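You operate a simulated robot arm through the tools that you are given. There is no shell and no other tool. Be economical: measure what you need, move in short steps, check, and stop when the job is done.

You run a simulated robot arm. Do the job below in one go: nothing can be reset, and whatever is moved stays where it is left.

## Task
Clear the seat board and tap both dowels flush.
Fine: the iron block goes on the hull panel; put the mallet back. Set down upright: iron block, mallet.

The check looks at the end state, three seconds after you hand in, the way a careful person would. Anything else that was tipped, shoved, dropped, spilled or broken makes it a failure.

## Robot
A 7-joint arm with a fingered hand, fixed in place. Base frame: the origin is at the foot of the arm, x ahead of it, y to its left, z up. Lengths are in m, angles in degrees, forces in N, time in s.
Its first joint turns from -166.0 to 166.0 degrees. Payload 4 kg.
The TCP is the grasp point between the finger pads, 0.03 m short of the fingertips. In the tool frame z runs along the fingers and y along their closing line. Largest opening 0.104 m; the body of the gripper starts 0.035 m behind the TCP. The gripper is a hand of 4 fingers: y runs from the thumb to the fingers, the wrist lies at [-0.015, -0.113, -0.19] in the tool frame, and closing takes about 1.5 s.
Orientation is told as [roll, pitch, yaw] about the base's x, y, z axes, in that order, counted from this pose: with the fingers straight down and the wrist toward the robot, the tool's x, y and z point along [0, 1, 0], [1, 0, 0] and [0, 0, -1] of the base frame.

## Interface
- The arm moves only by the tool nudge_tool. Its argument "commands" is one flat list of numbers, 7 for each row, row after row: the finger opening in m, from 0 to 0.104, then the shift along the tool's x, y, z in units of 40 mm (1.0 is 40 mm), then the turn, a rotation vector about the tool's x, y, z in units of 5 degrees (1.0 is 5 degrees). In form: [claw, tx, ty, tz, rx, ry, rz, claw, tx, ty, tz, rx, ry, rz, ...]. A call has 1 to 10 rows; each row shifts and turns the commanded pose from where the row before left it, along the tool's axes as they then stand. A call with a number of a shift or a turn outside -1 to 1 is refused whole. Each row takes 0.2 s and may step no farther than 0.05 m and 8.6 degrees from the row before; otherwise, or with a gripper value out of range, the whole call is refused. A pose out of reach is approached as far as the arm can. The call stops where the force on the tool passes 40 N (or 10 N more than at its start, if that is more) or the arm is blocked; 0.2 s more then pass. Each finger travels about 0.153 m/s and halts on what it meets, pressing with about 32 N; the grip force reading is that of the motor and also rises with nothing between the fingers. The clock runs only during rows and for 0.2 s after the last one: add rows that do not move to give the fingers time. The reply holds the time, the measured pose of the TCP, the force on the tool along the base axes, the opening and the grip force, in the units named above and with some noise, with the torque about the TCP (base axes, N m) and any sound that the robot's microphone picked up.
- Cameras (640 x 400 px; columns grow to the right, rows downward): "scene" is fixed at [0.3993, -0.6476, 1.5922]; the picture's right is [0.50, -0.87, 0.00], its down [-0.73, -0.42, -0.53] and it looks along [0.46, 0.27, -0.85] (base axes); focal length 338 px, centre (320, 200). "wrist" rides on the gripper at [0.061, -0.092, -0.13] in the tool frame; the picture's right is [-0.81, 0.27, -0.52], its down [-0.53, -0.71, 0.46] and it looks along [-0.24, 0.64, 0.72] (tool axes); focal length 275 px, centre (320, 200).
- camera(camera): a new picture of that camera. No time passes.
- hand_shape(shape): the hand has 4 fingers and takes this shape, open, in about a second: jaw (thumb against the fingers, like two jaws); tri (thumb and two fingers); tip (a fingertip pinch); poke (one finger out to press); point (the index stretched); flat (the hand flat); cup (the hand cupped); fist (a fist). The gripper value then closes the fingers along that shape, each until it touches; the sizes above hold for jaw. It gives what a move gives, with no picture.
- pixel_to_xyz(camera, pixels): for up to 12 pixels [column, row] of the newest picture of that camera ("zoom" is the newest enlarged one), the place [x, y, z] in the base frame of the surface seen there, good to about 0.003 m. No time passes.
- close_up(camera, box): a new picture of the part [left, top, right, bottom] of that camera's present view, enlarged. No time passes.
- close_job(): hands the job in; it is judged then, once.

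Work in short steps. Measure before you move; look again where a grasp or a placing could have gone wrong, and mend it. You have 80 turns and 46 pictures in all, those below and enlarged ones among them. Open the gripper and draw the arm clear of the work before you hand the job in, unless the task says otherwise; then end with one line.

The tools are called as name(argument=value, ...) on one line, values as JSON. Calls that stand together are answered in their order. nudge_tool: Moves the arm, as the interface text tells. Its arguments: {"type":"object","properties":{"commands":{"type":"array","items":{"type":"number"}}},"required":["commands"]} The other tools are called the same way: hand_shape (shape) gives the hand a shape; camera (camera) takes a picture; pixel_to_xyz (camera, pixels) gives the place of the surface under pixels of a picture; close_up (camera, box) takes an enlarged picture of a part of a camera's view; close_job () hands the job in.

At the start:

```text
clock: 0.0
eef_pos: [0.7011, -0.2255, 1.1469]
tcp_rot: [0.0, 0.0, 0.0]
ft_force: [0.2, 1.4, -0.7]
torque: [0.05, 0.02, 0.03]
width: 0.1032
grasp_force: 0.1
shape: jaw
```

scene: 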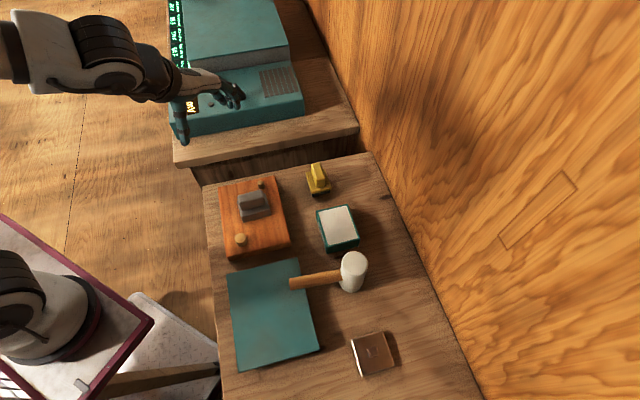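
wrist: 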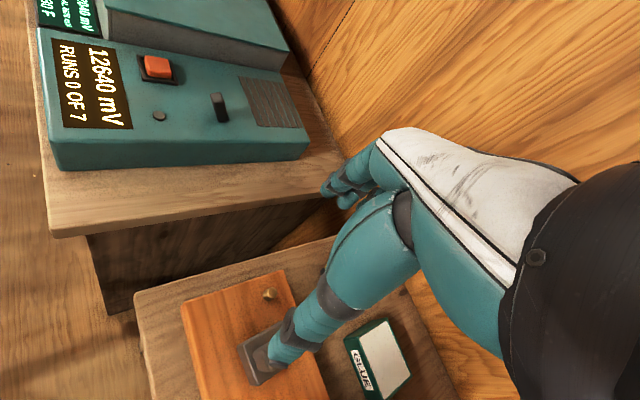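

The scene shows the seat board (orange, ~255,215) with an iron block at (253,205), dowels at (240,239) and (262,185), a teal panel at (270,312) and the mallet at (330,278). I zoom in for measurements.

close_up(camera="scene", box=[200, 150, 400, 275])

pixel_to_xyz(camera="scene", pixels=[[240, 238], [262, 184], [253, 198], [254, 213], [225, 225], [280, 225], [232, 280], [305, 270], [270, 312], [320, 278], [352, 262], [300, 283]])

```text
3.20 times, centred on (300, 212) of scene
```

zoom: 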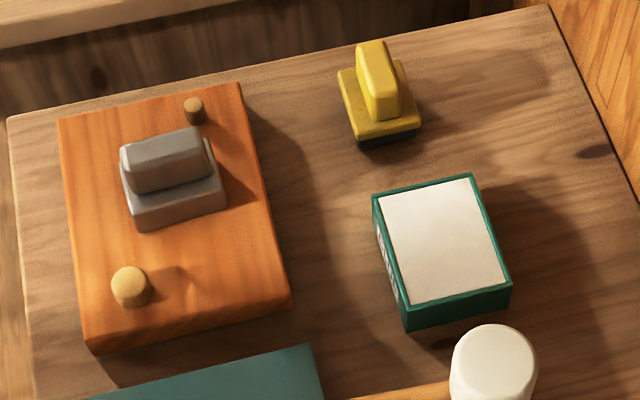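

```text
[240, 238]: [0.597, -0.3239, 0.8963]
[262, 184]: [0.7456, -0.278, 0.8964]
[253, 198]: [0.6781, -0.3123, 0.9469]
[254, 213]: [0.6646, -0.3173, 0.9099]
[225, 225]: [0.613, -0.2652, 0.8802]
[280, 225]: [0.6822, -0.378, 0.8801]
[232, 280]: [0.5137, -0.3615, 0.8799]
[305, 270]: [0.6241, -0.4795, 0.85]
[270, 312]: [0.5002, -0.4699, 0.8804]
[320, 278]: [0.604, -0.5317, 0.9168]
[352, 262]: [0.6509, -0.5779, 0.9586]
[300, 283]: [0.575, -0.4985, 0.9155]
```

I measure the block, dowel and mallet geometry on the enlarged picture.

pixel_to_xyz(camera="zoom", pixels=[[124, 152], [196, 132], [205, 150], [132, 172], [218, 188], [140, 210], [130, 273], [192, 103], [130, 300], [60, 120], [238, 86], [288, 293]])

close_up(camera="scene", box=[210, 235, 402, 385])

```text
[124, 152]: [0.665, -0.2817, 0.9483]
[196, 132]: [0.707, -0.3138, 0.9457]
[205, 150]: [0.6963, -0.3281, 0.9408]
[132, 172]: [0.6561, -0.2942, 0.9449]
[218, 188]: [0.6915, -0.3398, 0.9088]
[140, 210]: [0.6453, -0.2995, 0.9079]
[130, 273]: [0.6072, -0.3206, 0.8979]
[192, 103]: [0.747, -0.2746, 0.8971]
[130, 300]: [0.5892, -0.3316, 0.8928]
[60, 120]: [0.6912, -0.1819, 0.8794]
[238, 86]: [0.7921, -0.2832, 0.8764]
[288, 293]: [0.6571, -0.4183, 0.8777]
```

```text
2.67 times, centred on (306, 310) of scene
```

zoom: 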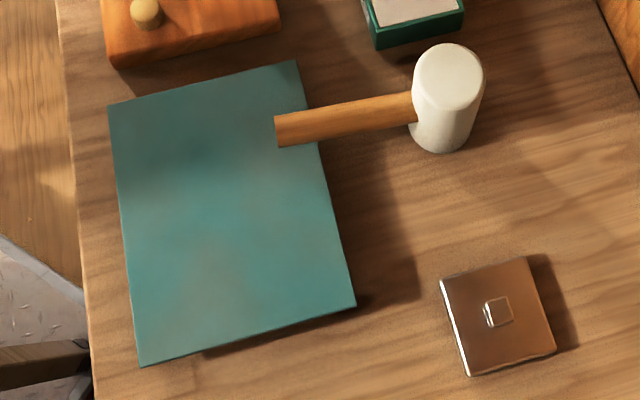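

Now measure the panel and mallet on this enlarged picture.

pixel_to_xyz(camera="zoom", pixels=[[110, 105], [294, 63], [354, 303], [142, 362], [278, 117], [281, 140], [405, 96], [408, 117], [448, 46], [415, 75], [482, 75], [445, 106]])

pixel_to_xyz(camera="zoom", pixels=[[442, 148], [450, 265], [500, 310], [400, 25], [340, 120], [230, 210], [325, 180]])

```text
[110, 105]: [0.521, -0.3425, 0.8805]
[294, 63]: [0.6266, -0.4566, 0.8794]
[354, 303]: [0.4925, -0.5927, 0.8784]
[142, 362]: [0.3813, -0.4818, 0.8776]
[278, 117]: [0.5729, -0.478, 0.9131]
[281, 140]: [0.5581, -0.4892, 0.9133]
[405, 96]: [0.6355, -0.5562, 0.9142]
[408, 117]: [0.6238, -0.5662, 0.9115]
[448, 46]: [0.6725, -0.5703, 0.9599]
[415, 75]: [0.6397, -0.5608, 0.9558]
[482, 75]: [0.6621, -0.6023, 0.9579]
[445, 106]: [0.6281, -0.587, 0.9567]
```

```text
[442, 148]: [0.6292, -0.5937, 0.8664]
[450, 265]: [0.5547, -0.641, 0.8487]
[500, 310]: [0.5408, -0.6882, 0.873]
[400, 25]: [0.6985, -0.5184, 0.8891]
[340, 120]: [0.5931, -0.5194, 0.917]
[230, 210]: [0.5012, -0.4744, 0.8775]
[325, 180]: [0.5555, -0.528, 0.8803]
```

Block ridge: centre ≈(0.681,-0.304), top 0.947, long axis about -40°, so I need yaw ≈ 50. The hand turns first while high up.

nudge_tool(commands=[0.1, 0, 0, 0, 0, 0, -1, 0.1, 0, 0, 0, 0, 0, -1, 0.1, 0, 0, 0, 0, 0, -1, 0.1, 0, 0, 0, 0, 0, -1, 0.1, 0, 0, 0, 0, 0, -1, 0.1, 0, 0, 0, 0, 0, -1, 0.1, 0, 0, 0, 0, 0, -1, 0.1, 0, 0, 0, 0, 0, -1, 0.1, 0, 0, 0, 0, 0, -1, 0.1, 0, 0, 0, 0, 0, -1])

```text
clock: 2.2
eef_pos: [0.7012, -0.2251, 1.1464]
tcp_rot: [-0.1, 0.0, 49.9]
ft_force: [0.0, -0.2, -0.4]
torque: [0.03, 0.02, -0.04]
width: 0.1003
grasp_force: 0.1
shape: jaw
```

Yaw is 50. Now I move above the ridge at about z=1.03.

nudge_tool(commands=[0.1, -0.296, -0.612, 0.9, 0, 0, 0, 0.1, -0.296, -0.612, 0.9, 0, 0, 0, 0.1, -0.296, -0.612, 0.9, 0, 0, 0, 0.1, 0, 0, 0, 0, 0, 0])

camera(camera="wrist")

camera(camera="scene")

```text
clock: 3.2
eef_pos: [0.6827, -0.3065, 1.037]
tcp_rot: [0.0, -0.1, 50.0]
ft_force: [-0.3, 0.0, -0.8]
torque: [-0.02, 0.01, 0.0]
width: 0.1004
grasp_force: 0.0
shape: jaw
```

```text
41 pictures are left
```

wrist: 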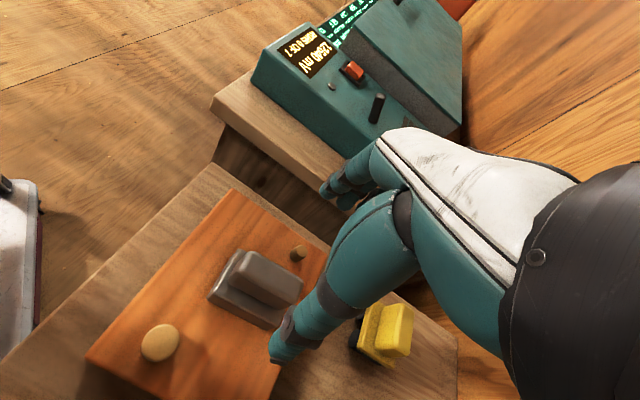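

```text
40 pictures are left
```

scene: 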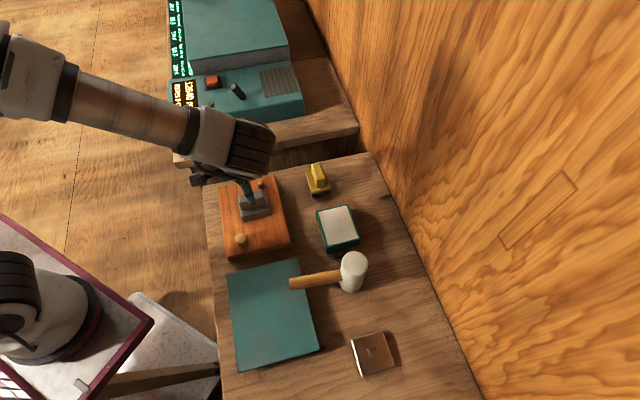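

The hand sits over the ridge. I descend to z≈0.946 in steps, still open.

nudge_tool(commands=[0.1, 0.05, 0, 0.6, 0, 0, 0, 0.1, 0, 0, 0.6, 0, 0, 0, 0.1, 0, 0, 0.5, 0, 0, 0, 0.1, 0, 0, 0.35, 0, 0, 0, 0.1, 0, 0, 0.2, 0, 0, 0, 0.1, 0, 0, 0, 0, 0, 0])

camera(camera="wrist")

close_up(camera="scene", box=[200, 150, 320, 260])

```text
clock: 4.6
eef_pos: [0.6793, -0.3043, 0.9504]
tcp_rot: [0.1, 0.0, 50.0]
ft_force: [-0.1, -0.3, 0.6]
torque: [0.01, 0.02, 0.0]
width: 0.1003
grasp_force: 0.1
shape: jaw
```

```text
39 pictures are left
```

wrist: 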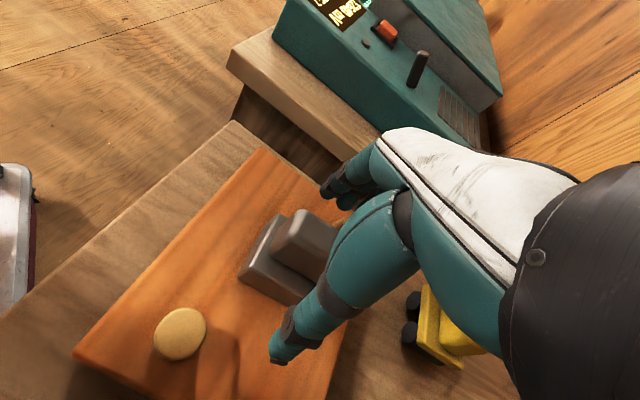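

```text
3.64 times, centred on (260, 205) of scene
```

zoom: 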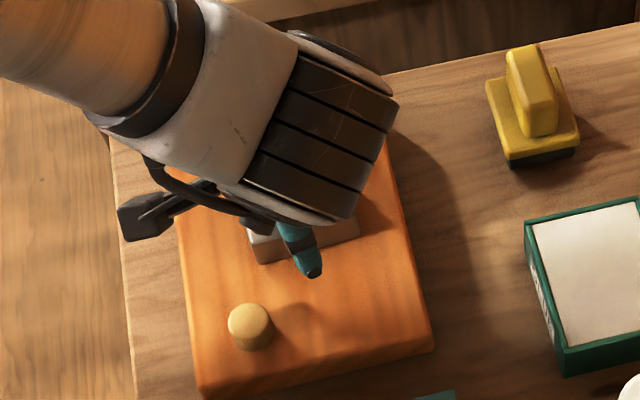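

Ridge lies between thumb and fingers. I close the hand.

nudge_tool(commands=[0.06, 0, 0, 0.05, 0, 0, 0, 0.03, 0, 0, 0, 0, 0, 0, 0.0, 0, 0, 0, 0, 0, 0, 0, 0, 0, 0, 0, 0, 0, 0, 0, 0, 0, 0, 0, 0, 0, 0, 0, 0, 0, 0, 0, 0, 0, 0, 0, 0, 0, 0])

camera(camera="wrist")

```text
clock: 6.2
eef_pos: [0.6791, -0.3038, 0.9472]
tcp_rot: [0.1, 0.0, 50.0]
ft_force: [-0.7, 0.4, -0.2]
torque: [-0.03, 0.03, -0.05]
width: 0.0207
grasp_force: 32.4
shape: jaw
```

```text
37 pictures are left
```

wrist: 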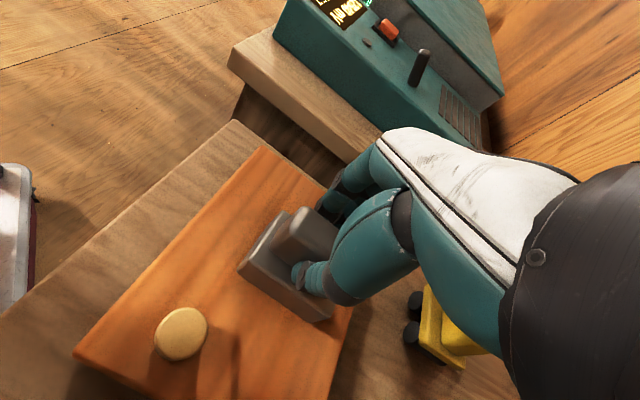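

Gripped at width 0.021. I lift slowly and check.

nudge_tool(commands=[0, 0, 0, -0.2, 0, 0, 0, 0, 0, 0, -0.4, 0, 0, 0, 0, 0, 0, -0.5, 0, 0, 0, 0, 0, 0, -0.5, 0, 0, 0, 0, 0, 0, 0, 0, 0, 0])

camera(camera="wrist")

close_up(camera="scene", box=[200, 150, 320, 260])

```text
clock: 7.4
eef_pos: [0.6811, -0.3056, 1.0116]
tcp_rot: [-0.1, 0.0, 50.0]
ft_force: [-0.4, 0.2, -4.7]
torque: [0.02, 0.0, -0.01]
width: 0.0207
grasp_force: 32.1
shape: jaw
```

```text
36 pictures are left
```

wrist: 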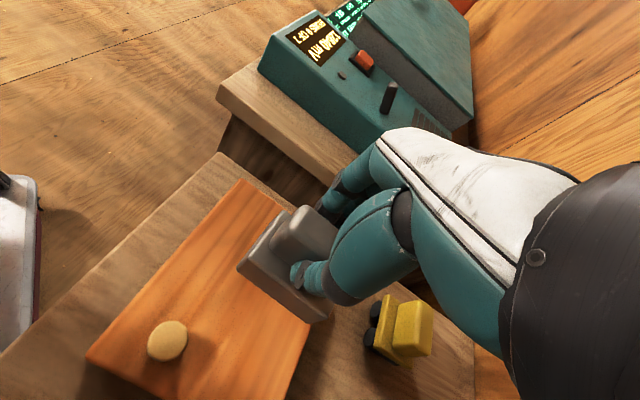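

```text
3.64 times, centred on (260, 205) of scene
```

zoom: 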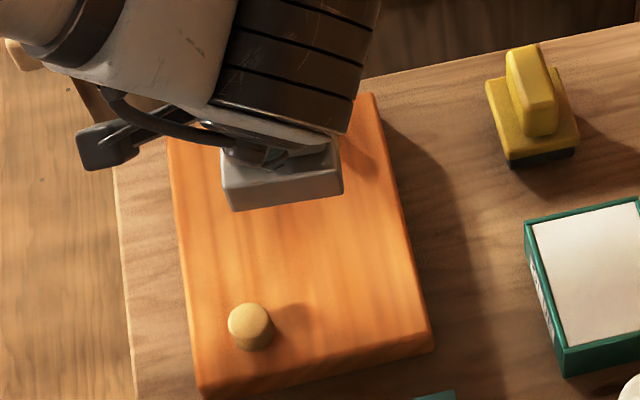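

Block is level and held. I carry it to above the panel at ~(0.478,-0.478), away from the mallet handle.

nudge_tool(commands=[0, 0.162, -0.938, -0.1, 0, 0, 0, 0, 0.162, -0.938, 0, 0, 0, 0, 0, 0.162, -0.938, 0, 0, 0, 0, 0, 0.162, -0.938, 0, 0, 0, 0, 0, 0.162, -0.938, 0, 0, 0, 0, 0, 0.162, -0.938, 0, 0, 0, 0, 0, 0.162, -0.938, 0, 0, 0, 0, 0, 0, 0, 0, 0, 0, 0, 0, 0, 0, 0, 0, 0, 0])

camera(camera="scene")

```text
clock: 9.4
eef_pos: [0.4755, -0.4765, 1.0152]
tcp_rot: [0.0, 0.0, 50.0]
ft_force: [-0.9, -0.1, -5.0]
torque: [-0.01, 0.02, 0.0]
width: 0.0205
grasp_force: 31.7
shape: jaw
```

```text
34 pictures are left
```

scene: 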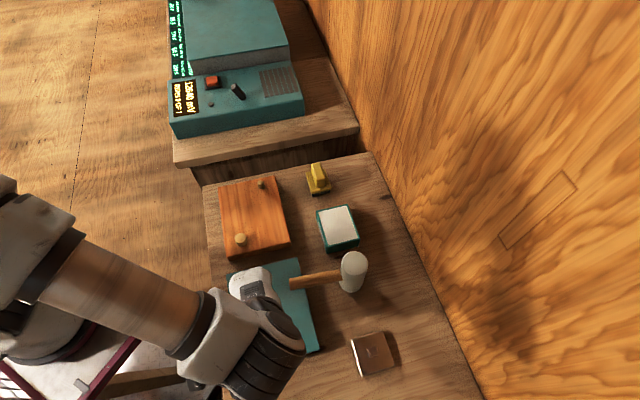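

The block hangs over the panel clear of the mallet. I lower to just above contact (TCP ≈0.952), then in finer steps.

nudge_tool(commands=[0, 0, 0, 0.5, 0, 0, 0, 0, 0, 0, 0.5, 0, 0, 0, 0, 0, 0, 0.4, 0, 0, 0, 0, 0, 0, 0.15, 0, 0, 0, 0, 0, 0, 0, 0, 0, 0, 0, 0, 0, 0.05, 0, 0, 0, 0, 0, 0, 0.05, 0, 0, 0, 0, 0, 0, 0, 0, 0, 0])

```text
clock: 11.2
eef_pos: [0.4761, -0.4748, 0.9494]
tcp_rot: [0.0, 0.0, 50.0]
ft_force: [-1.3, -0.1, -5.0]
torque: [0.0, 0.04, 0.02]
width: 0.0206
grasp_force: 32.4
shape: jaw
```

Still carrying full weight (-5 N), so I go down by about 1 mm steps until contact.

nudge_tool(commands=[0, 0, 0, 0.03, 0, 0, 0, 0, 0, 0, 0.03, 0, 0, 0, 0, 0, 0, 0, 0, 0, 0])

```text
clock: 12.0
eef_pos: [0.4758, -0.4751, 0.9469]
tcp_rot: [0.0, 0.0, 50.0]
ft_force: [0.5, -0.3, -1.7]
torque: [-0.01, 0.01, -0.02]
width: 0.0207
grasp_force: 32.0
shape: jaw
```

Contact is showing. A hair lower, then I release.

nudge_tool(commands=[0, 0, 0, 0.015, 0, 0, 0, 0, 0, 0, 0, 0, 0, 0, 0.03, 0, 0, 0, 0, 0, 0, 0.06, 0, 0, 0, 0, 0, 0, 0.1, 0, 0, 0, 0, 0, 0, 0.1, 0, 0, 0, 0, 0, 0, 0.1, 0, 0, 0, 0, 0, 0])

camera(camera="wrist")

```text
clock: 13.6
eef_pos: [0.4745, -0.476, 0.9458]
tcp_rot: [-0.1, -0.1, 49.9]
ft_force: [0.5, 0.2, -0.6]
torque: [-0.01, -0.04, 0.0]
width: 0.0999
grasp_force: 0.2
shape: jaw
```

```text
33 pictures are left
```

wrist: 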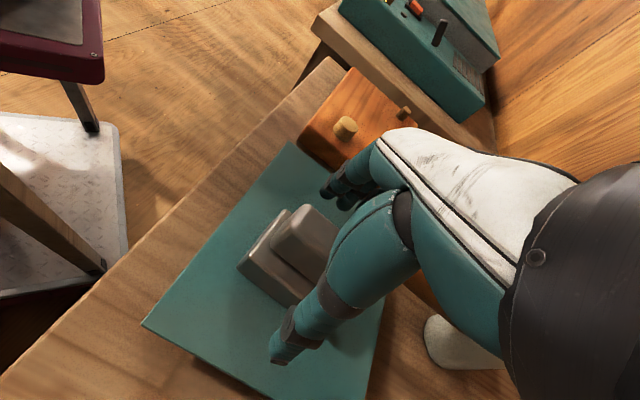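

Block rests upright on the panel. I rise straight up to ~1.07.

nudge_tool(commands=[0.1, 0, 0, -0.3, 0, 0, 0, 0.1, 0, 0, -0.7, 0, 0, 0, 0.1, 0, 0, -1, 0, 0, 0, 0.1, 0, 0, -1, 0, 0, 0, 0.1, 0, 0, -0.2, 0, 0, 0.9, 0.1, 0, 0, 0, 0, 0, 0.9, 0.1, 0, 0, 0, 0, 0, 0])

close_up(camera="scene", box=[210, 235, 402, 385])

```text
clock: 15.2
eef_pos: [0.4764, -0.4752, 1.073]
tcp_rot: [-0.1, -0.1, 40.9]
ft_force: [0.3, -0.7, 0.0]
torque: [0.01, -0.01, -0.01]
width: 0.1001
grasp_force: 0.1
shape: jaw
```

```text
2.67 times, centred on (306, 310) of scene
```

zoom: 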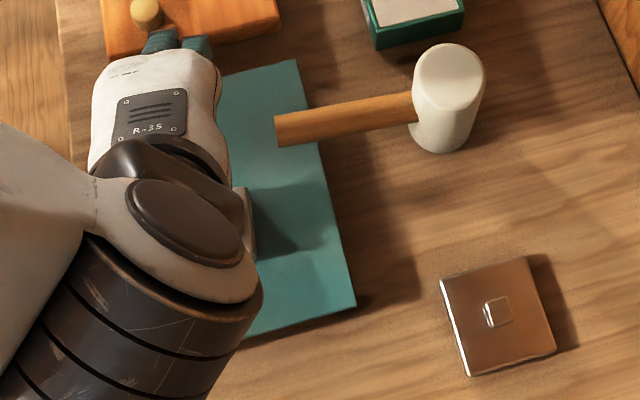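

The block stands well; the mallet is undisturbed. I move over the mallet head, centre ≈(0.650,-0.580), with a narrower opening of 0.085.

nudge_tool(commands=[0.085, -0.965, 0.312, 0, 0, 0, 0, 0.085, -0.965, 0.312, 0, 0, 0, 0, 0.085, -0.965, 0.312, 0, 0, 0, 0, 0.085, -0.965, 0.312, 0, 0, 0, 0, 0.085, -0.965, 0.312, 0, 0, 0, 0, 0.085, 0, 0, 0.5, 0, 0, 0, 0.085, 0, 0, 0.5, 0, 0, 0, 0.085, 0, 0, 0, 0, 0, 0])

camera(camera="wrist")

close_up(camera="scene", box=[250, 190, 410, 310])

```text
clock: 17.0
eef_pos: [0.6481, -0.5809, 1.0343]
tcp_rot: [-0.1, 0.0, 40.9]
ft_force: [-0.1, -1.2, 0.3]
torque: [-0.01, -0.02, 0.0]
width: 0.0849
grasp_force: 0.1
shape: jaw
```

```text
31 pictures are left
```

wrist: 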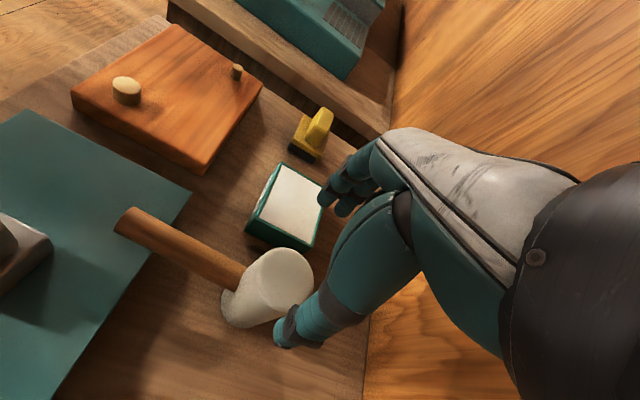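

```text
3.33 times, centred on (330, 250) of scene
```

zoom: 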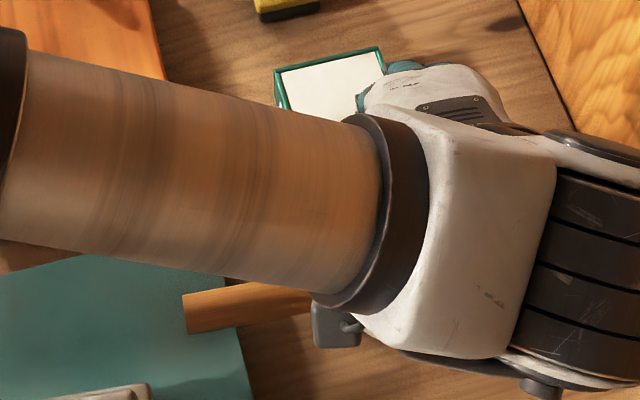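

The head appears at (275,270) in the wrist view, matching prediction for centred alignment. I descend to ~0.93.

nudge_tool(commands=[0.085, 0, 0, 0.7, 0, 0, 0, 0.085, 0, 0, 0.7, 0, 0, 0, 0.085, 0, 0, 0.5, 0, 0, 0, 0.085, 0, 0, 0.4, 0, 0, 0, 0.085, 0, 0, 0.3, 0, 0, 0, 0.085, 0, 0, 0, 0, 0, 0])

camera(camera="wrist")

```text
clock: 18.4
eef_pos: [0.6488, -0.58, 0.9298]
tcp_rot: [0.0, -0.1, 41.0]
ft_force: [-0.4, 0.7, 0.3]
torque: [0.02, 0.01, 0.01]
width: 0.0852
grasp_force: 0.1
shape: jaw
```

```text
29 pictures are left
```

wrist: 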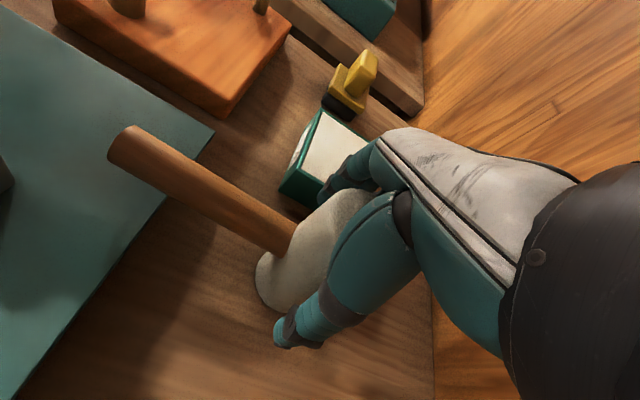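

Head is between thumb and fingers without contact. I close.

nudge_tool(commands=[0.065, 0, 0, 0, 0, 0, 0, 0.05, 0, 0, 0, 0, 0, 0, 0.03, 0, 0, 0, 0, 0, 0, 0.02, 0, 0, 0, 0, 0, 0, 0.0, 0, 0, 0, 0, 0, 0, 0, 0, 0, 0, 0, 0, 0, 0, 0, 0, 0, 0, 0, 0, 0, 0, 0, 0, 0, 0, 0])

camera(camera="wrist")

close_up(camera="scene", box=[250, 190, 410, 310])

```text
clock: 20.2
eef_pos: [0.6494, -0.5797, 0.929]
tcp_rot: [0.0, 0.0, 40.9]
ft_force: [-0.9, 0.1, 0.6]
torque: [-0.04, 0.08, -0.02]
width: 0.0453
grasp_force: 32.3
shape: jaw
```

```text
28 pictures are left
```

wrist: 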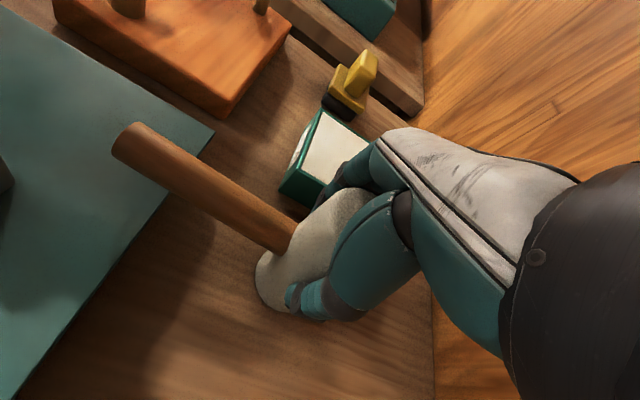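

```text
3.33 times, centred on (330, 250) of scene
```

zoom: 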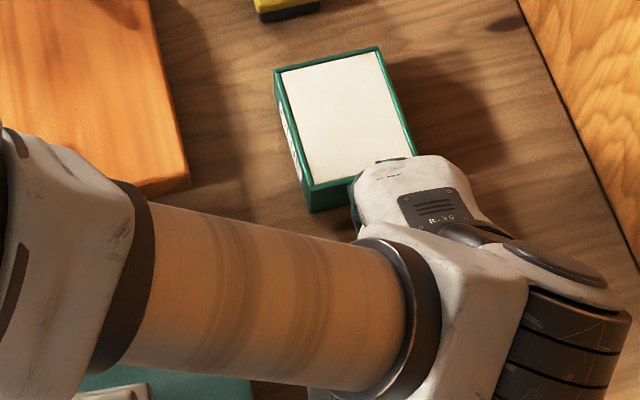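

Mallet head gripped at 0.045. Lift straight up.

nudge_tool(commands=[0, 0, 0, -0.2, 0, 0, 0, 0, 0, 0, -0.4, 0, 0, 0, 0, 0, 0, -0.6, 0, 0, 0, 0, 0, 0, -0.6, 0, 0, 0, 0, 0, 0, -0.6, 0, 0, 0, 0, 0, 0, 0, 0, 0, 0])

camera(camera="wrist")

```text
clock: 21.6
eef_pos: [0.6471, -0.5799, 1.0256]
tcp_rot: [0.0, -0.1, 41.0]
ft_force: [-0.1, -0.8, -3.3]
torque: [0.02, -0.02, -0.04]
width: 0.0452
grasp_force: 31.7
shape: jaw
```

```text
26 pictures are left
```

wrist: 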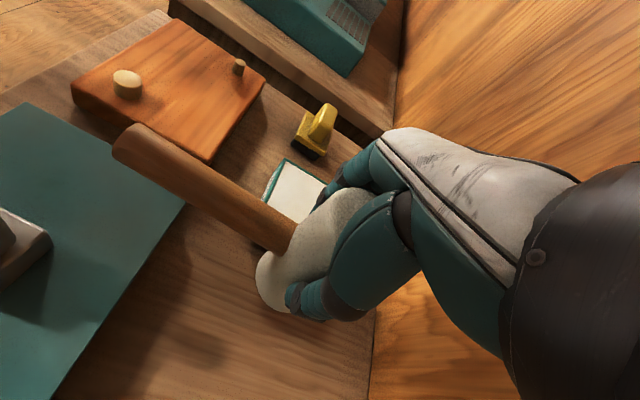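

Mallet is level and held; its face is ~0.079 below the TCP. I move it above the near dowel at ≈(0.600,-0.323).

nudge_tool(commands=[0, 0.803, 0.475, 0, 0, 0, 0, 0, 0.803, 0.475, 0, 0, 0, 0, 0, 0.803, 0.475, 0, 0, 0, 0, 0, 0.803, 0.475, 0, 0, 0, 0, 0, 0.803, 0.475, 0, 0, 0, 0, 0, 0.803, 0.475, 0, 0, 0, 0, 0, 0.803, 0.475, 0, 0, 0, 0, 0, 0, 0, 0, 0, 0, 0, 0, 0, 0, 0, 0, 0, 0])

camera(camera="wrist")

close_up(camera="scene", box=[180, 150, 340, 270])

```text
clock: 23.6
eef_pos: [0.6025, -0.3243, 1.0258]
tcp_rot: [0.0, 0.0, 41.0]
ft_force: [-0.1, 1.1, -3.1]
torque: [-0.02, 0.02, -0.01]
width: 0.045
grasp_force: 31.8
shape: jaw
```

```text
25 pictures are left
```

wrist: 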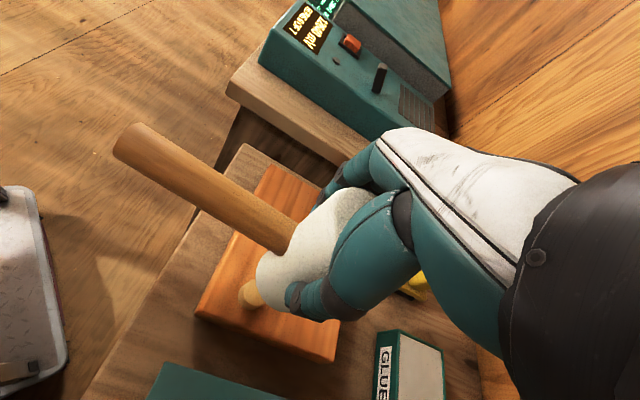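

```text
3.33 times, centred on (260, 210) of scene
```

zoom: 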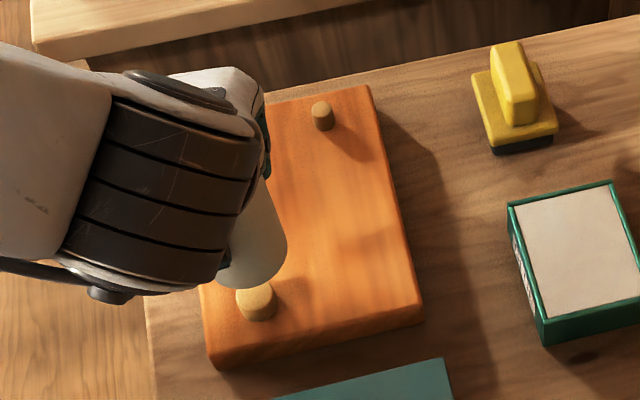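

Mallet is over the near dowel. I lower to about 8 mm above it, then tap downward.

nudge_tool(commands=[0, 0.02, 0, 0.6, 0, 0, 0, 0, 0, 0, 0.4, 0, 0, 0, 0, 0, 0, 0, 0, 0, 0, 0, 0, 0, 0.5, 0, 0, 0])

```text
clock: 24.8
eef_pos: [0.6028, -0.3225, 0.9693]
tcp_rot: [-0.5, -0.1, 40.8]
ft_force: [-3.2, 0.9, 25.1]
torque: [-0.04, 0.12, -0.04]
width: 0.0474
grasp_force: 31.8
shape: jaw
stopped in row 4: the force on the tool passed its limit at 43 N (the readings are from after the stop); the commanded pose is now the measured one
```

The tap hit 43 N and stopped at z=0.969. I raise a bit and look at the dowel.

nudge_tool(commands=[0, 0, 0, -0.4, 0, 0, 0, 0, 0, 0, -0.4, 0, 0, 0, 0, 0, 0, 0, 0, 0, 0])

camera(camera="wrist")

close_up(camera="scene", box=[210, 200, 290, 260])

```text
clock: 25.6
eef_pos: [0.6039, -0.3231, 0.9987]
tcp_rot: [-0.2, -0.1, 40.9]
ft_force: [-0.5, 0.9, -4.1]
torque: [-0.01, -0.03, -0.01]
width: 0.0467
grasp_force: 31.9
shape: jaw
```

```text
23 pictures are left
```

wrist: 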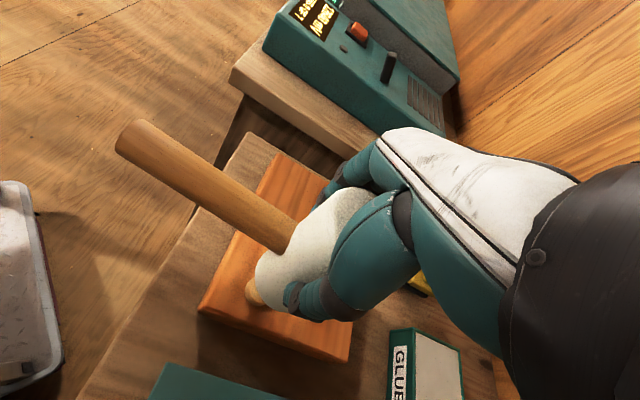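

```text
6.67 times, centred on (250, 230) of scene
```

zoom: 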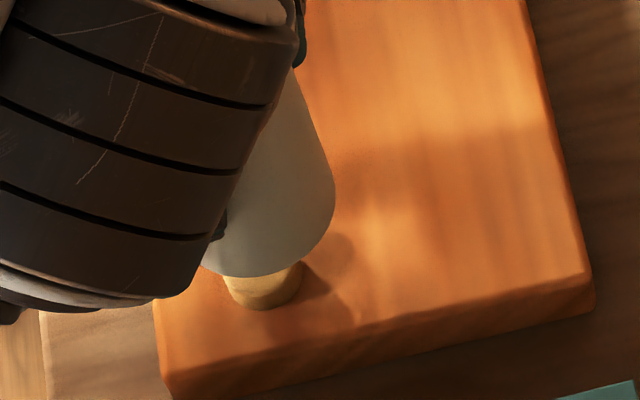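

The dowel is partly hidden; mallet still well held. I strike again with a faster stroke and compare the stopping height.

nudge_tool(commands=[0, 0, 0, -0.3, 0, 0, 0, 0, 0, 0, 0, 0, 0, 0, 0, 0, 0, 0.6, 0, 0, 0, 0, 0, 0, 0.8, 0, 0, 0])

```text
clock: 26.6
eef_pos: [0.6047, -0.323, 0.9613]
tcp_rot: [-0.5, -0.5, 40.9]
ft_force: [-6.1, 1.9, 29.8]
torque: [-0.04, 0.22, -0.01]
width: 0.0477
grasp_force: 31.9
shape: jaw
stopped in row 4: the force on the tool passed its limit at 50 N (the readings are from after the stop); the commanded pose is now the measured one
```

It advanced 8 mm to 0.961. Another strike, then I look.

nudge_tool(commands=[0, 0, 0, -0.6, 0, 0, 0, 0, 0, 0, -0.4, 0, 0, 0, 0, 0, 0, 0, 0, 0, 0, 0, 0, 0, 0.6, 0, 0, 0, 0, 0, 0, 0.8, 0, 0, 0])

camera(camera="wrist")

```text
clock: 27.8
eef_pos: [0.605, -0.3246, 0.9569]
tcp_rot: [-0.8, -0.8, 40.8]
ft_force: [-7.8, 4.1, 34.9]
torque: [0.0, 0.3, 0.09]
width: 0.0483
grasp_force: 31.9
shape: jaw
stopped in row 5: the force on the tool passed its limit at 67 N (the readings are from after the stop); the commanded pose is now the measured one
```

```text
21 pictures are left
```

wrist: 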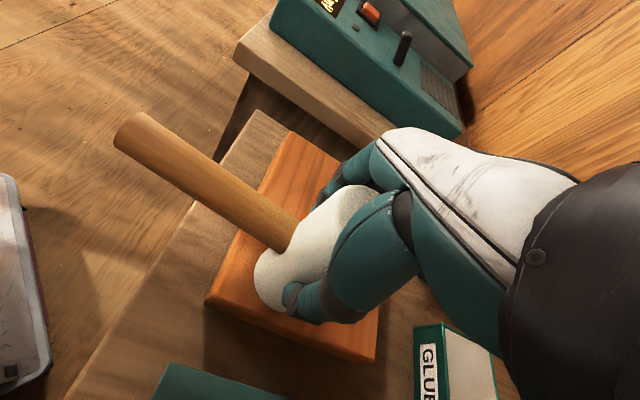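

Looks nearly flush. I lift and move to the far dowel at ≈(0.746,-0.276), then view the first.

nudge_tool(commands=[0, 0, 0, -0.4, 0, 0, 0, 0, 0, 0, -0.8, 0, 0, 0, 0, -0.37, 0.88, 0, 0, 0, 0, 0, -0.37, 0.88, 0, 0, 0, 0, 0, -0.37, 0.88, 0, 0, 0, 0, 0, -0.37, 0.88, 0, 0, 0, 0, 0, 0, 0, 0, 0, 0, 0])

close_up(camera="scene", box=[180, 150, 340, 270])

camera(camera="wrist")

```text
clock: 29.4
eef_pos: [0.7517, -0.2754, 1.0045]
tcp_rot: [-0.6, -0.7, 40.8]
ft_force: [-0.5, 0.3, -3.6]
torque: [-0.02, 0.01, 0.02]
width: 0.0462
grasp_force: 32.2
shape: jaw
```

```text
3.33 times, centred on (260, 210) of scene
```

zoom: 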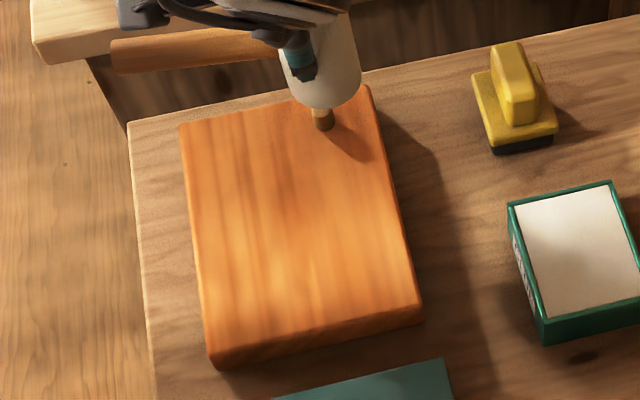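

```text
19 pictures are left
```

wrist: 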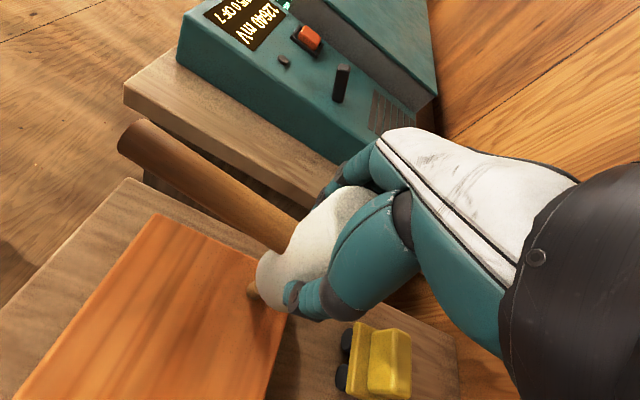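

First dowel seems flush. Before tapping the second, I check clearance to the raised bench and the spot of the first dowel.

pixel_to_xyz(camera="zoom", pixels=[[45, 58], [90, 48], [380, 5], [120, 55], [245, 45], [325, 118], [320, 102], [255, 305], [250, 295], [262, 310], [300, 300]])

close_up(camera="scene", box=[210, 205, 290, 255])

```text
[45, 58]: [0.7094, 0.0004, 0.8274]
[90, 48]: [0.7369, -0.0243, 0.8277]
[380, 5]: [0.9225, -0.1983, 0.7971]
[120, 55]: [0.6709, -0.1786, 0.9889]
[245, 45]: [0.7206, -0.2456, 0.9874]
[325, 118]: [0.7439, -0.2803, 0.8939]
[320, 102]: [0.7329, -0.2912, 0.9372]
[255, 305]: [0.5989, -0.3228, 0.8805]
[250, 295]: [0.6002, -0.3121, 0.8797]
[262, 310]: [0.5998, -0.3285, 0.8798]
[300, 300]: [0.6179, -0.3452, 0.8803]
```

```text
8.00 times, centred on (250, 230) of scene
```

zoom: 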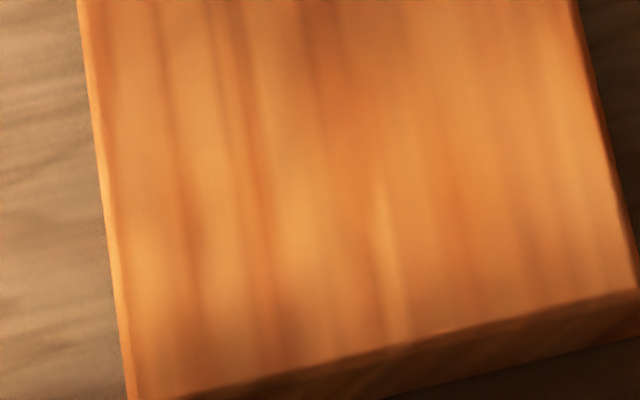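

Dowel 1 is flush (surface 0.880). I align on dowel 2, undo the small tilt, and strike.

nudge_tool(commands=[0, 0.04, -0.12, 0, 0.01, 0.19, 0, 0, 0, 0, 0, 0, 0, 0, 0, 0, 0, 0, 0, 0, 0, 0, 0, 0, 0.5, 0, 0, 0, 0, 0, 0, 0.7, 0, 0, 0])

```text
clock: 30.7
eef_pos: [0.7482, -0.2783, 0.9679]
tcp_rot: [-0.2, -1.2, 40.7]
ft_force: [-7.1, -0.4, 30.2]
torque: [-0.07, 0.36, 0.01]
width: 0.0475
grasp_force: 31.8
shape: jaw
stopped in row 5: the force on the tool passed its limit at 58 N (the readings are from after the stop); the commanded pose is now the measured one
```

It advanced to 0.968; I raise, correct tilt and strike again.

nudge_tool(commands=[0, 0, 0, -0.5, 0, 0, 0, 0, 0, 0, -0.5, 0.12, 0.16, 0, 0, 0, 0, 0, 0, 0, 0, 0, 0, 0, 0.6, 0, 0, 0, 0, 0, 0, 0.8, 0, 0, 0])

```text
clock: 31.9
eef_pos: [0.751, -0.2787, 0.9617]
tcp_rot: [0.3, -0.9, 40.6]
ft_force: [-7.3, -0.1, 30.5]
torque: [-0.11, 0.42, 0.0]
width: 0.0479
grasp_force: 32.1
shape: jaw
stopped in row 5: the force on the tool passed its limit at 60 N (the readings are from after the stop); the commanded pose is now the measured one
```

Down to 0.962; another strike with a slight shift back to the dowel centre.

nudge_tool(commands=[0, 0, 0, -0.5, 0, 0, 0, 0, 0.05, -0.08, -0.5, 0.1, 0.1, 0, 0, 0, 0, 0, 0, 0, 0, 0, 0, 0, 0.6, 0, 0, 0, 0, 0, 0, 0.8, 0, 0, 0])

close_up(camera="scene", box=[220, 155, 300, 215])

```text
clock: 33.1
eef_pos: [0.7494, -0.2785, 0.9557]
tcp_rot: [0.5, -0.9, 40.7]
ft_force: [-11.6, 1.0, 32.9]
torque: [-0.03, 0.41, 0.08]
width: 0.048
grasp_force: 32.1
shape: jaw
stopped in row 5: the force on the tool passed its limit at 63 N (the readings are from after the stop); the commanded pose is now the measured one
```

```text
6.67 times, centred on (260, 185) of scene
```

zoom: 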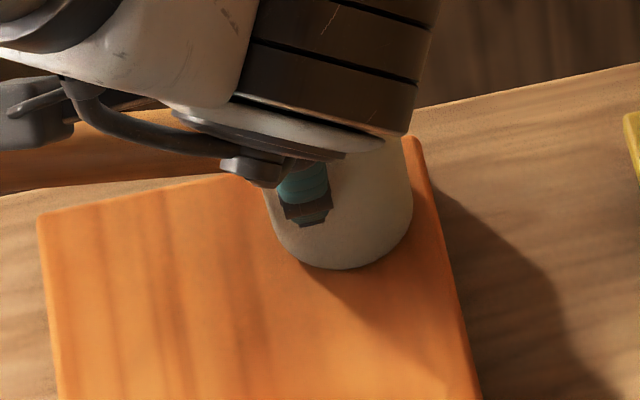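

Now 0.956, near flush. I lift to ~1.035 and shift toward the mallet's place so the camera can see the dowel.

nudge_tool(commands=[0, 0, 0, -0.4, 0, 0, 0, 0, 0, 0, -0.8, -0.02, 0.18, 0, 0, 0, 0, -0.8, 0, 0, 0, 0, -0.53, -0.8, 0, 0, 0, 0, 0, -0.53, -0.8, 0, 0, 0, 0, 0, -0.53, -0.8, 0, 0, 0, 0, 0, 0, 0, 0, 0, 0, 0])

close_up(camera="scene", box=[200, 150, 400, 275])

pixel_to_xyz(camera="zoom", pixels=[[192, 110], [196, 117], [190, 120], [200, 112], [215, 115], [170, 115], [130, 285]])

```text
clock: 34.7
eef_pos: [0.7195, -0.393, 1.0279]
tcp_rot: [1.6, -0.7, 40.8]
ft_force: [-0.5, 0.0, -3.3]
torque: [-0.01, 0.05, -0.04]
width: 0.046
grasp_force: 32.1
shape: jaw
```

```text
3.20 times, centred on (300, 212) of scene
```

zoom: 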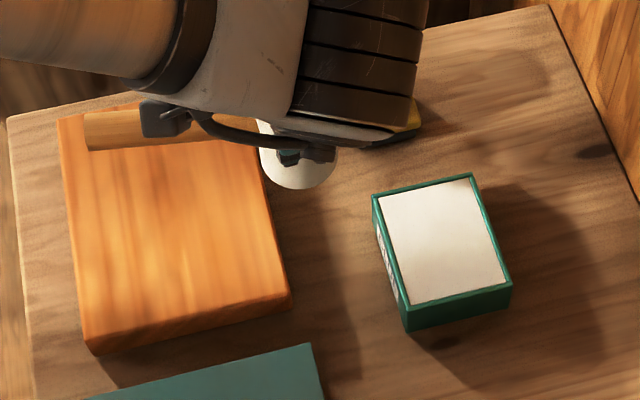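

```text
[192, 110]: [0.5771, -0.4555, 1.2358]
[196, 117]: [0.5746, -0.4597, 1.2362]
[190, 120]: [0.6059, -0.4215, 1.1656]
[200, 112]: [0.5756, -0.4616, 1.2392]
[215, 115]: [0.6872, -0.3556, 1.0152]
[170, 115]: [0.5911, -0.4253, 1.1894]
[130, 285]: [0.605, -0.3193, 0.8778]
```

Dowel 2 is still hidden by the arm. I continue to the mallet's place (high), correcting tilt, and look from there.

nudge_tool(commands=[0, -0.476, -0.878, 0, 0.316, -0.15, 0, 0, -0.476, -0.878, 0, 0, 0, 0, 0, -0.476, -0.878, 0, 0, 0, 0, 0, -0.476, -0.878, 0, 0, 0, 0, 0, -0.476, -0.878, 0, 0, 0, 0, 0, 0, 0, 0, 0, 0, 0, 0, 0, 0, 0, 0, 0, 0])

close_up(camera="scene", box=[210, 160, 306, 220])

camera(camera="wrist")

```text
clock: 36.3
eef_pos: [0.6487, -0.5804, 1.0328]
tcp_rot: [0.9, 0.8, 40.6]
ft_force: [-0.4, -0.7, -3.4]
torque: [-0.01, -0.03, 0.02]
width: 0.0458
grasp_force: 32.1
shape: jaw
```

```text
6.67 times, centred on (258, 190) of scene
```

zoom: 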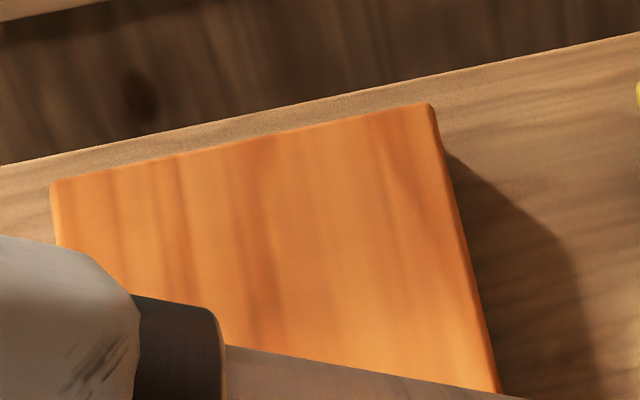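

```text
14 pictures are left
```

wrist: 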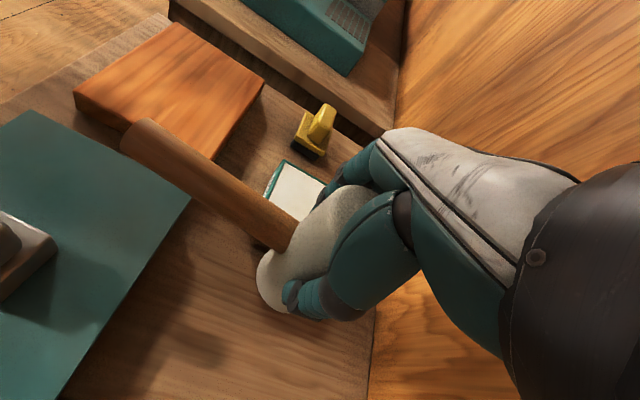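

Both dowels look flush. I verify the height at the second one's place, (347,167) in the zoom.

pixel_to_xyz(camera="zoom", pixels=[[347, 160], [347, 172], [340, 180], [355, 180], [300, 200], [400, 180], [350, 190]])

close_up(camera="wrist", box=[60, 10, 280, 150])

```text
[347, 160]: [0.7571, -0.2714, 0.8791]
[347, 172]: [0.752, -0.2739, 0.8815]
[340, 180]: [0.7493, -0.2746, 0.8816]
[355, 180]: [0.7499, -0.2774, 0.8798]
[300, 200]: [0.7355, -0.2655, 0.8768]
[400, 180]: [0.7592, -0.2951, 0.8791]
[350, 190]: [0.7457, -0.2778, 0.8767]
```

```text
2.86 times, centred on (170, 80) of wrist
```

zoom: 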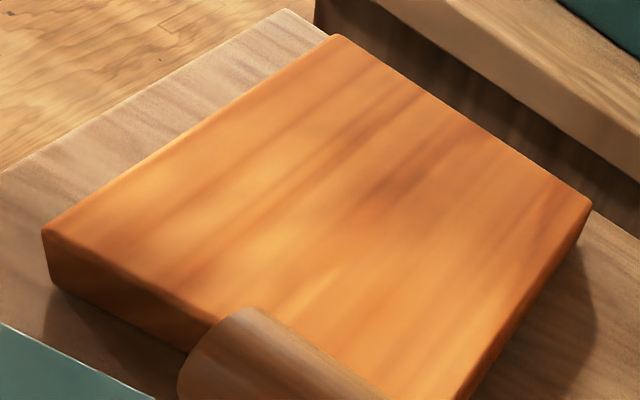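

Both dowels are flush (≈0.88). I level the hand and lower the mallet to ~1 cm above the table.

nudge_tool(commands=[0, 0.01, 0.01, 0, 0, -0.24, -0.06, 0, 0, 0, 0.7, 0, 0, 0, 0, 0, 0, 0.7, 0, 0, 0, 0, 0, 0, 0.6, 0, 0, 0, 0, 0, 0, 0.3, 0, 0, 0, 0, 0, 0, 0, 0, 0, 0])

camera(camera="wrist")

pixel_to_xyz(camera="wrist", pixels=[[140, 135], [160, 145], [200, 172], [240, 200], [280, 230], [265, 300], [275, 270]])

```text
clock: 37.7
eef_pos: [0.6491, -0.5786, 0.9364]
tcp_rot: [-0.4, 0.8, 41.0]
ft_force: [-0.4, -0.3, -3.6]
torque: [-0.01, 0.02, 0.0]
width: 0.0458
grasp_force: 31.8
shape: jaw
```

```text
12 pictures are left
```

wrist: 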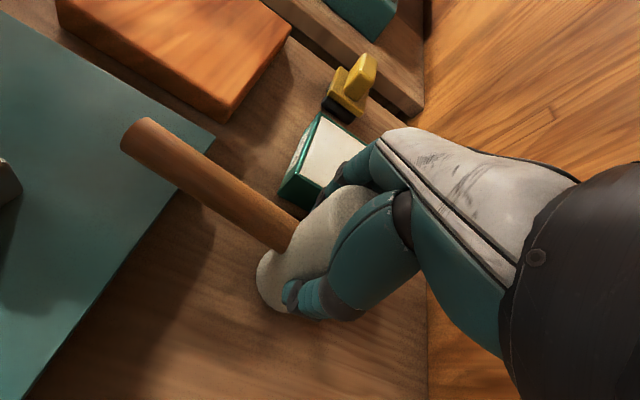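

```text
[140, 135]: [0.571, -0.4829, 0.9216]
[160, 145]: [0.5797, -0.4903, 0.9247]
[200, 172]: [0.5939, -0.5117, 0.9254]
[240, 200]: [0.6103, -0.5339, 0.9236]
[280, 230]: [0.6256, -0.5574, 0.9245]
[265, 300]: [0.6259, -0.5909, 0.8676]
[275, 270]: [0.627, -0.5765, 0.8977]
```

Handle reads level (~0.9245) and about 7 mm above its rest height. I trim the angle slightly and lower gently to contact.

nudge_tool(commands=[0, 0, 0, 0, -0.1, -0.03, -0.45, 0, 0, 0, 0.08, 0, 0, 0, 0, 0, 0, 0.04, 0, 0, 0, 0, 0, 0, 0, 0, 0, 0])

```text
clock: 38.7
eef_pos: [0.6474, -0.579, 0.9326]
tcp_rot: [-0.5, 0.3, 43.3]
ft_force: [0.4, -1.3, -2.4]
torque: [0.02, 0.0, 0.02]
width: 0.0458
grasp_force: 31.9
shape: jaw
```

Weight is at -2.4 N; I continue in ~1.5 mm steps.

nudge_tool(commands=[0, 0, 0, 0.04, 0, 0, 0, 0, 0, 0, 0, 0, 0, 0])

```text
clock: 39.3
eef_pos: [0.646, -0.5786, 0.9312]
tcp_rot: [-0.4, 0.2, 43.3]
ft_force: [0.5, 0.7, -3.8]
torque: [0.02, 0.02, -0.01]
width: 0.0458
grasp_force: 32.0
shape: jaw
```

nudge_tool(commands=[0, -0.03, 0.03, 0.04, 0, 0, 0, 0, 0, 0, 0, 0, 0, 0])

```text
clock: 39.9
eef_pos: [0.6482, -0.5793, 0.9289]
tcp_rot: [-0.5, 0.4, 43.2]
ft_force: [0.5, 0.1, -2.3]
torque: [0.0, -0.01, 0.03]
width: 0.0459
grasp_force: 32.1
shape: jaw
```

Reading dropped to -2.3 N, maybe first contact; one more millimetre and re-read.

nudge_tool(commands=[0, 0, 0, 0.03, 0, 0, 0, 0, 0, 0, 0, 0, 0, 0])

```text
clock: 40.5
eef_pos: [0.6483, -0.5789, 0.928]
tcp_rot: [-0.5, 0.4, 43.3]
ft_force: [-0.2, -0.7, -0.1]
torque: [-0.04, -0.02, -0.01]
width: 0.0457
grasp_force: 31.6
shape: jaw
```

The table carries the mallet now. A further 0.8 mm to settle it, then I open slowly to 0.085.

nudge_tool(commands=[0, 0, 0, 0.02, 0, 0, 0, 0, 0, 0, 0, 0, 0, 0, 0.05, 0, 0, 0, 0, 0, 0, 0.06, 0, 0, 0, 0, 0, 0, 0.075, 0, 0, 0, 0, 0, 0, 0.085, 0, 0, 0, 0, 0, 0, 0.085, 0, 0, 0, 0, 0, 0, 0.085, 0, 0, 0, 0, 0, 0])

camera(camera="wrist")

```text
clock: 42.3
eef_pos: [0.6487, -0.5767, 0.9262]
tcp_rot: [-0.5, 0.4, 43.4]
ft_force: [-0.2, 0.2, -0.1]
torque: [-0.01, -0.02, -0.02]
width: 0.0849
grasp_force: 0.1
shape: jaw
```

```text
11 pictures are left
```

wrist: 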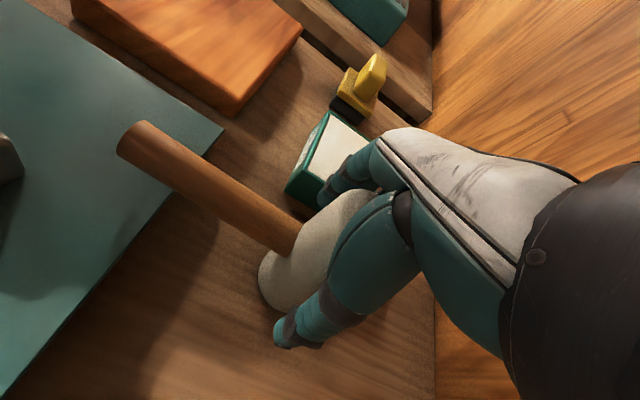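

Released and standing. I rise straight up, then draw back away from the work toward the base side at height.

nudge_tool(commands=[0.085, 0, 0, -0.3, 0, 0, 0, 0.085, 0, 0, -0.6, 0, 0, 0, 0.085, 0, 0, -1, 0, 0, 0, 0.085, 0, 0, -1, 0, 0, 0, 0.085, 0, 0, -1, 0, 0, 0, 0.1, 0, 0, -1, 0, 0, 0, 0.1, 0, 0, -1, 0, 0, 0, 0.1, 0, 0, 0, 0, 0, 0])

camera(camera="wrist")

```text
clock: 44.1
eef_pos: [0.6481, -0.5777, 1.1639]
tcp_rot: [-0.4, 0.3, 43.3]
ft_force: [0.3, 0.3, 0.2]
torque: [0.0, 0.02, 0.02]
width: 0.1001
grasp_force: 0.1
shape: jaw
```

```text
10 pictures are left
```

wrist: 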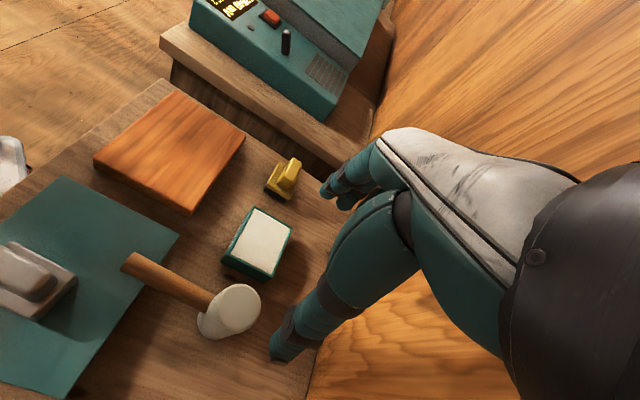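

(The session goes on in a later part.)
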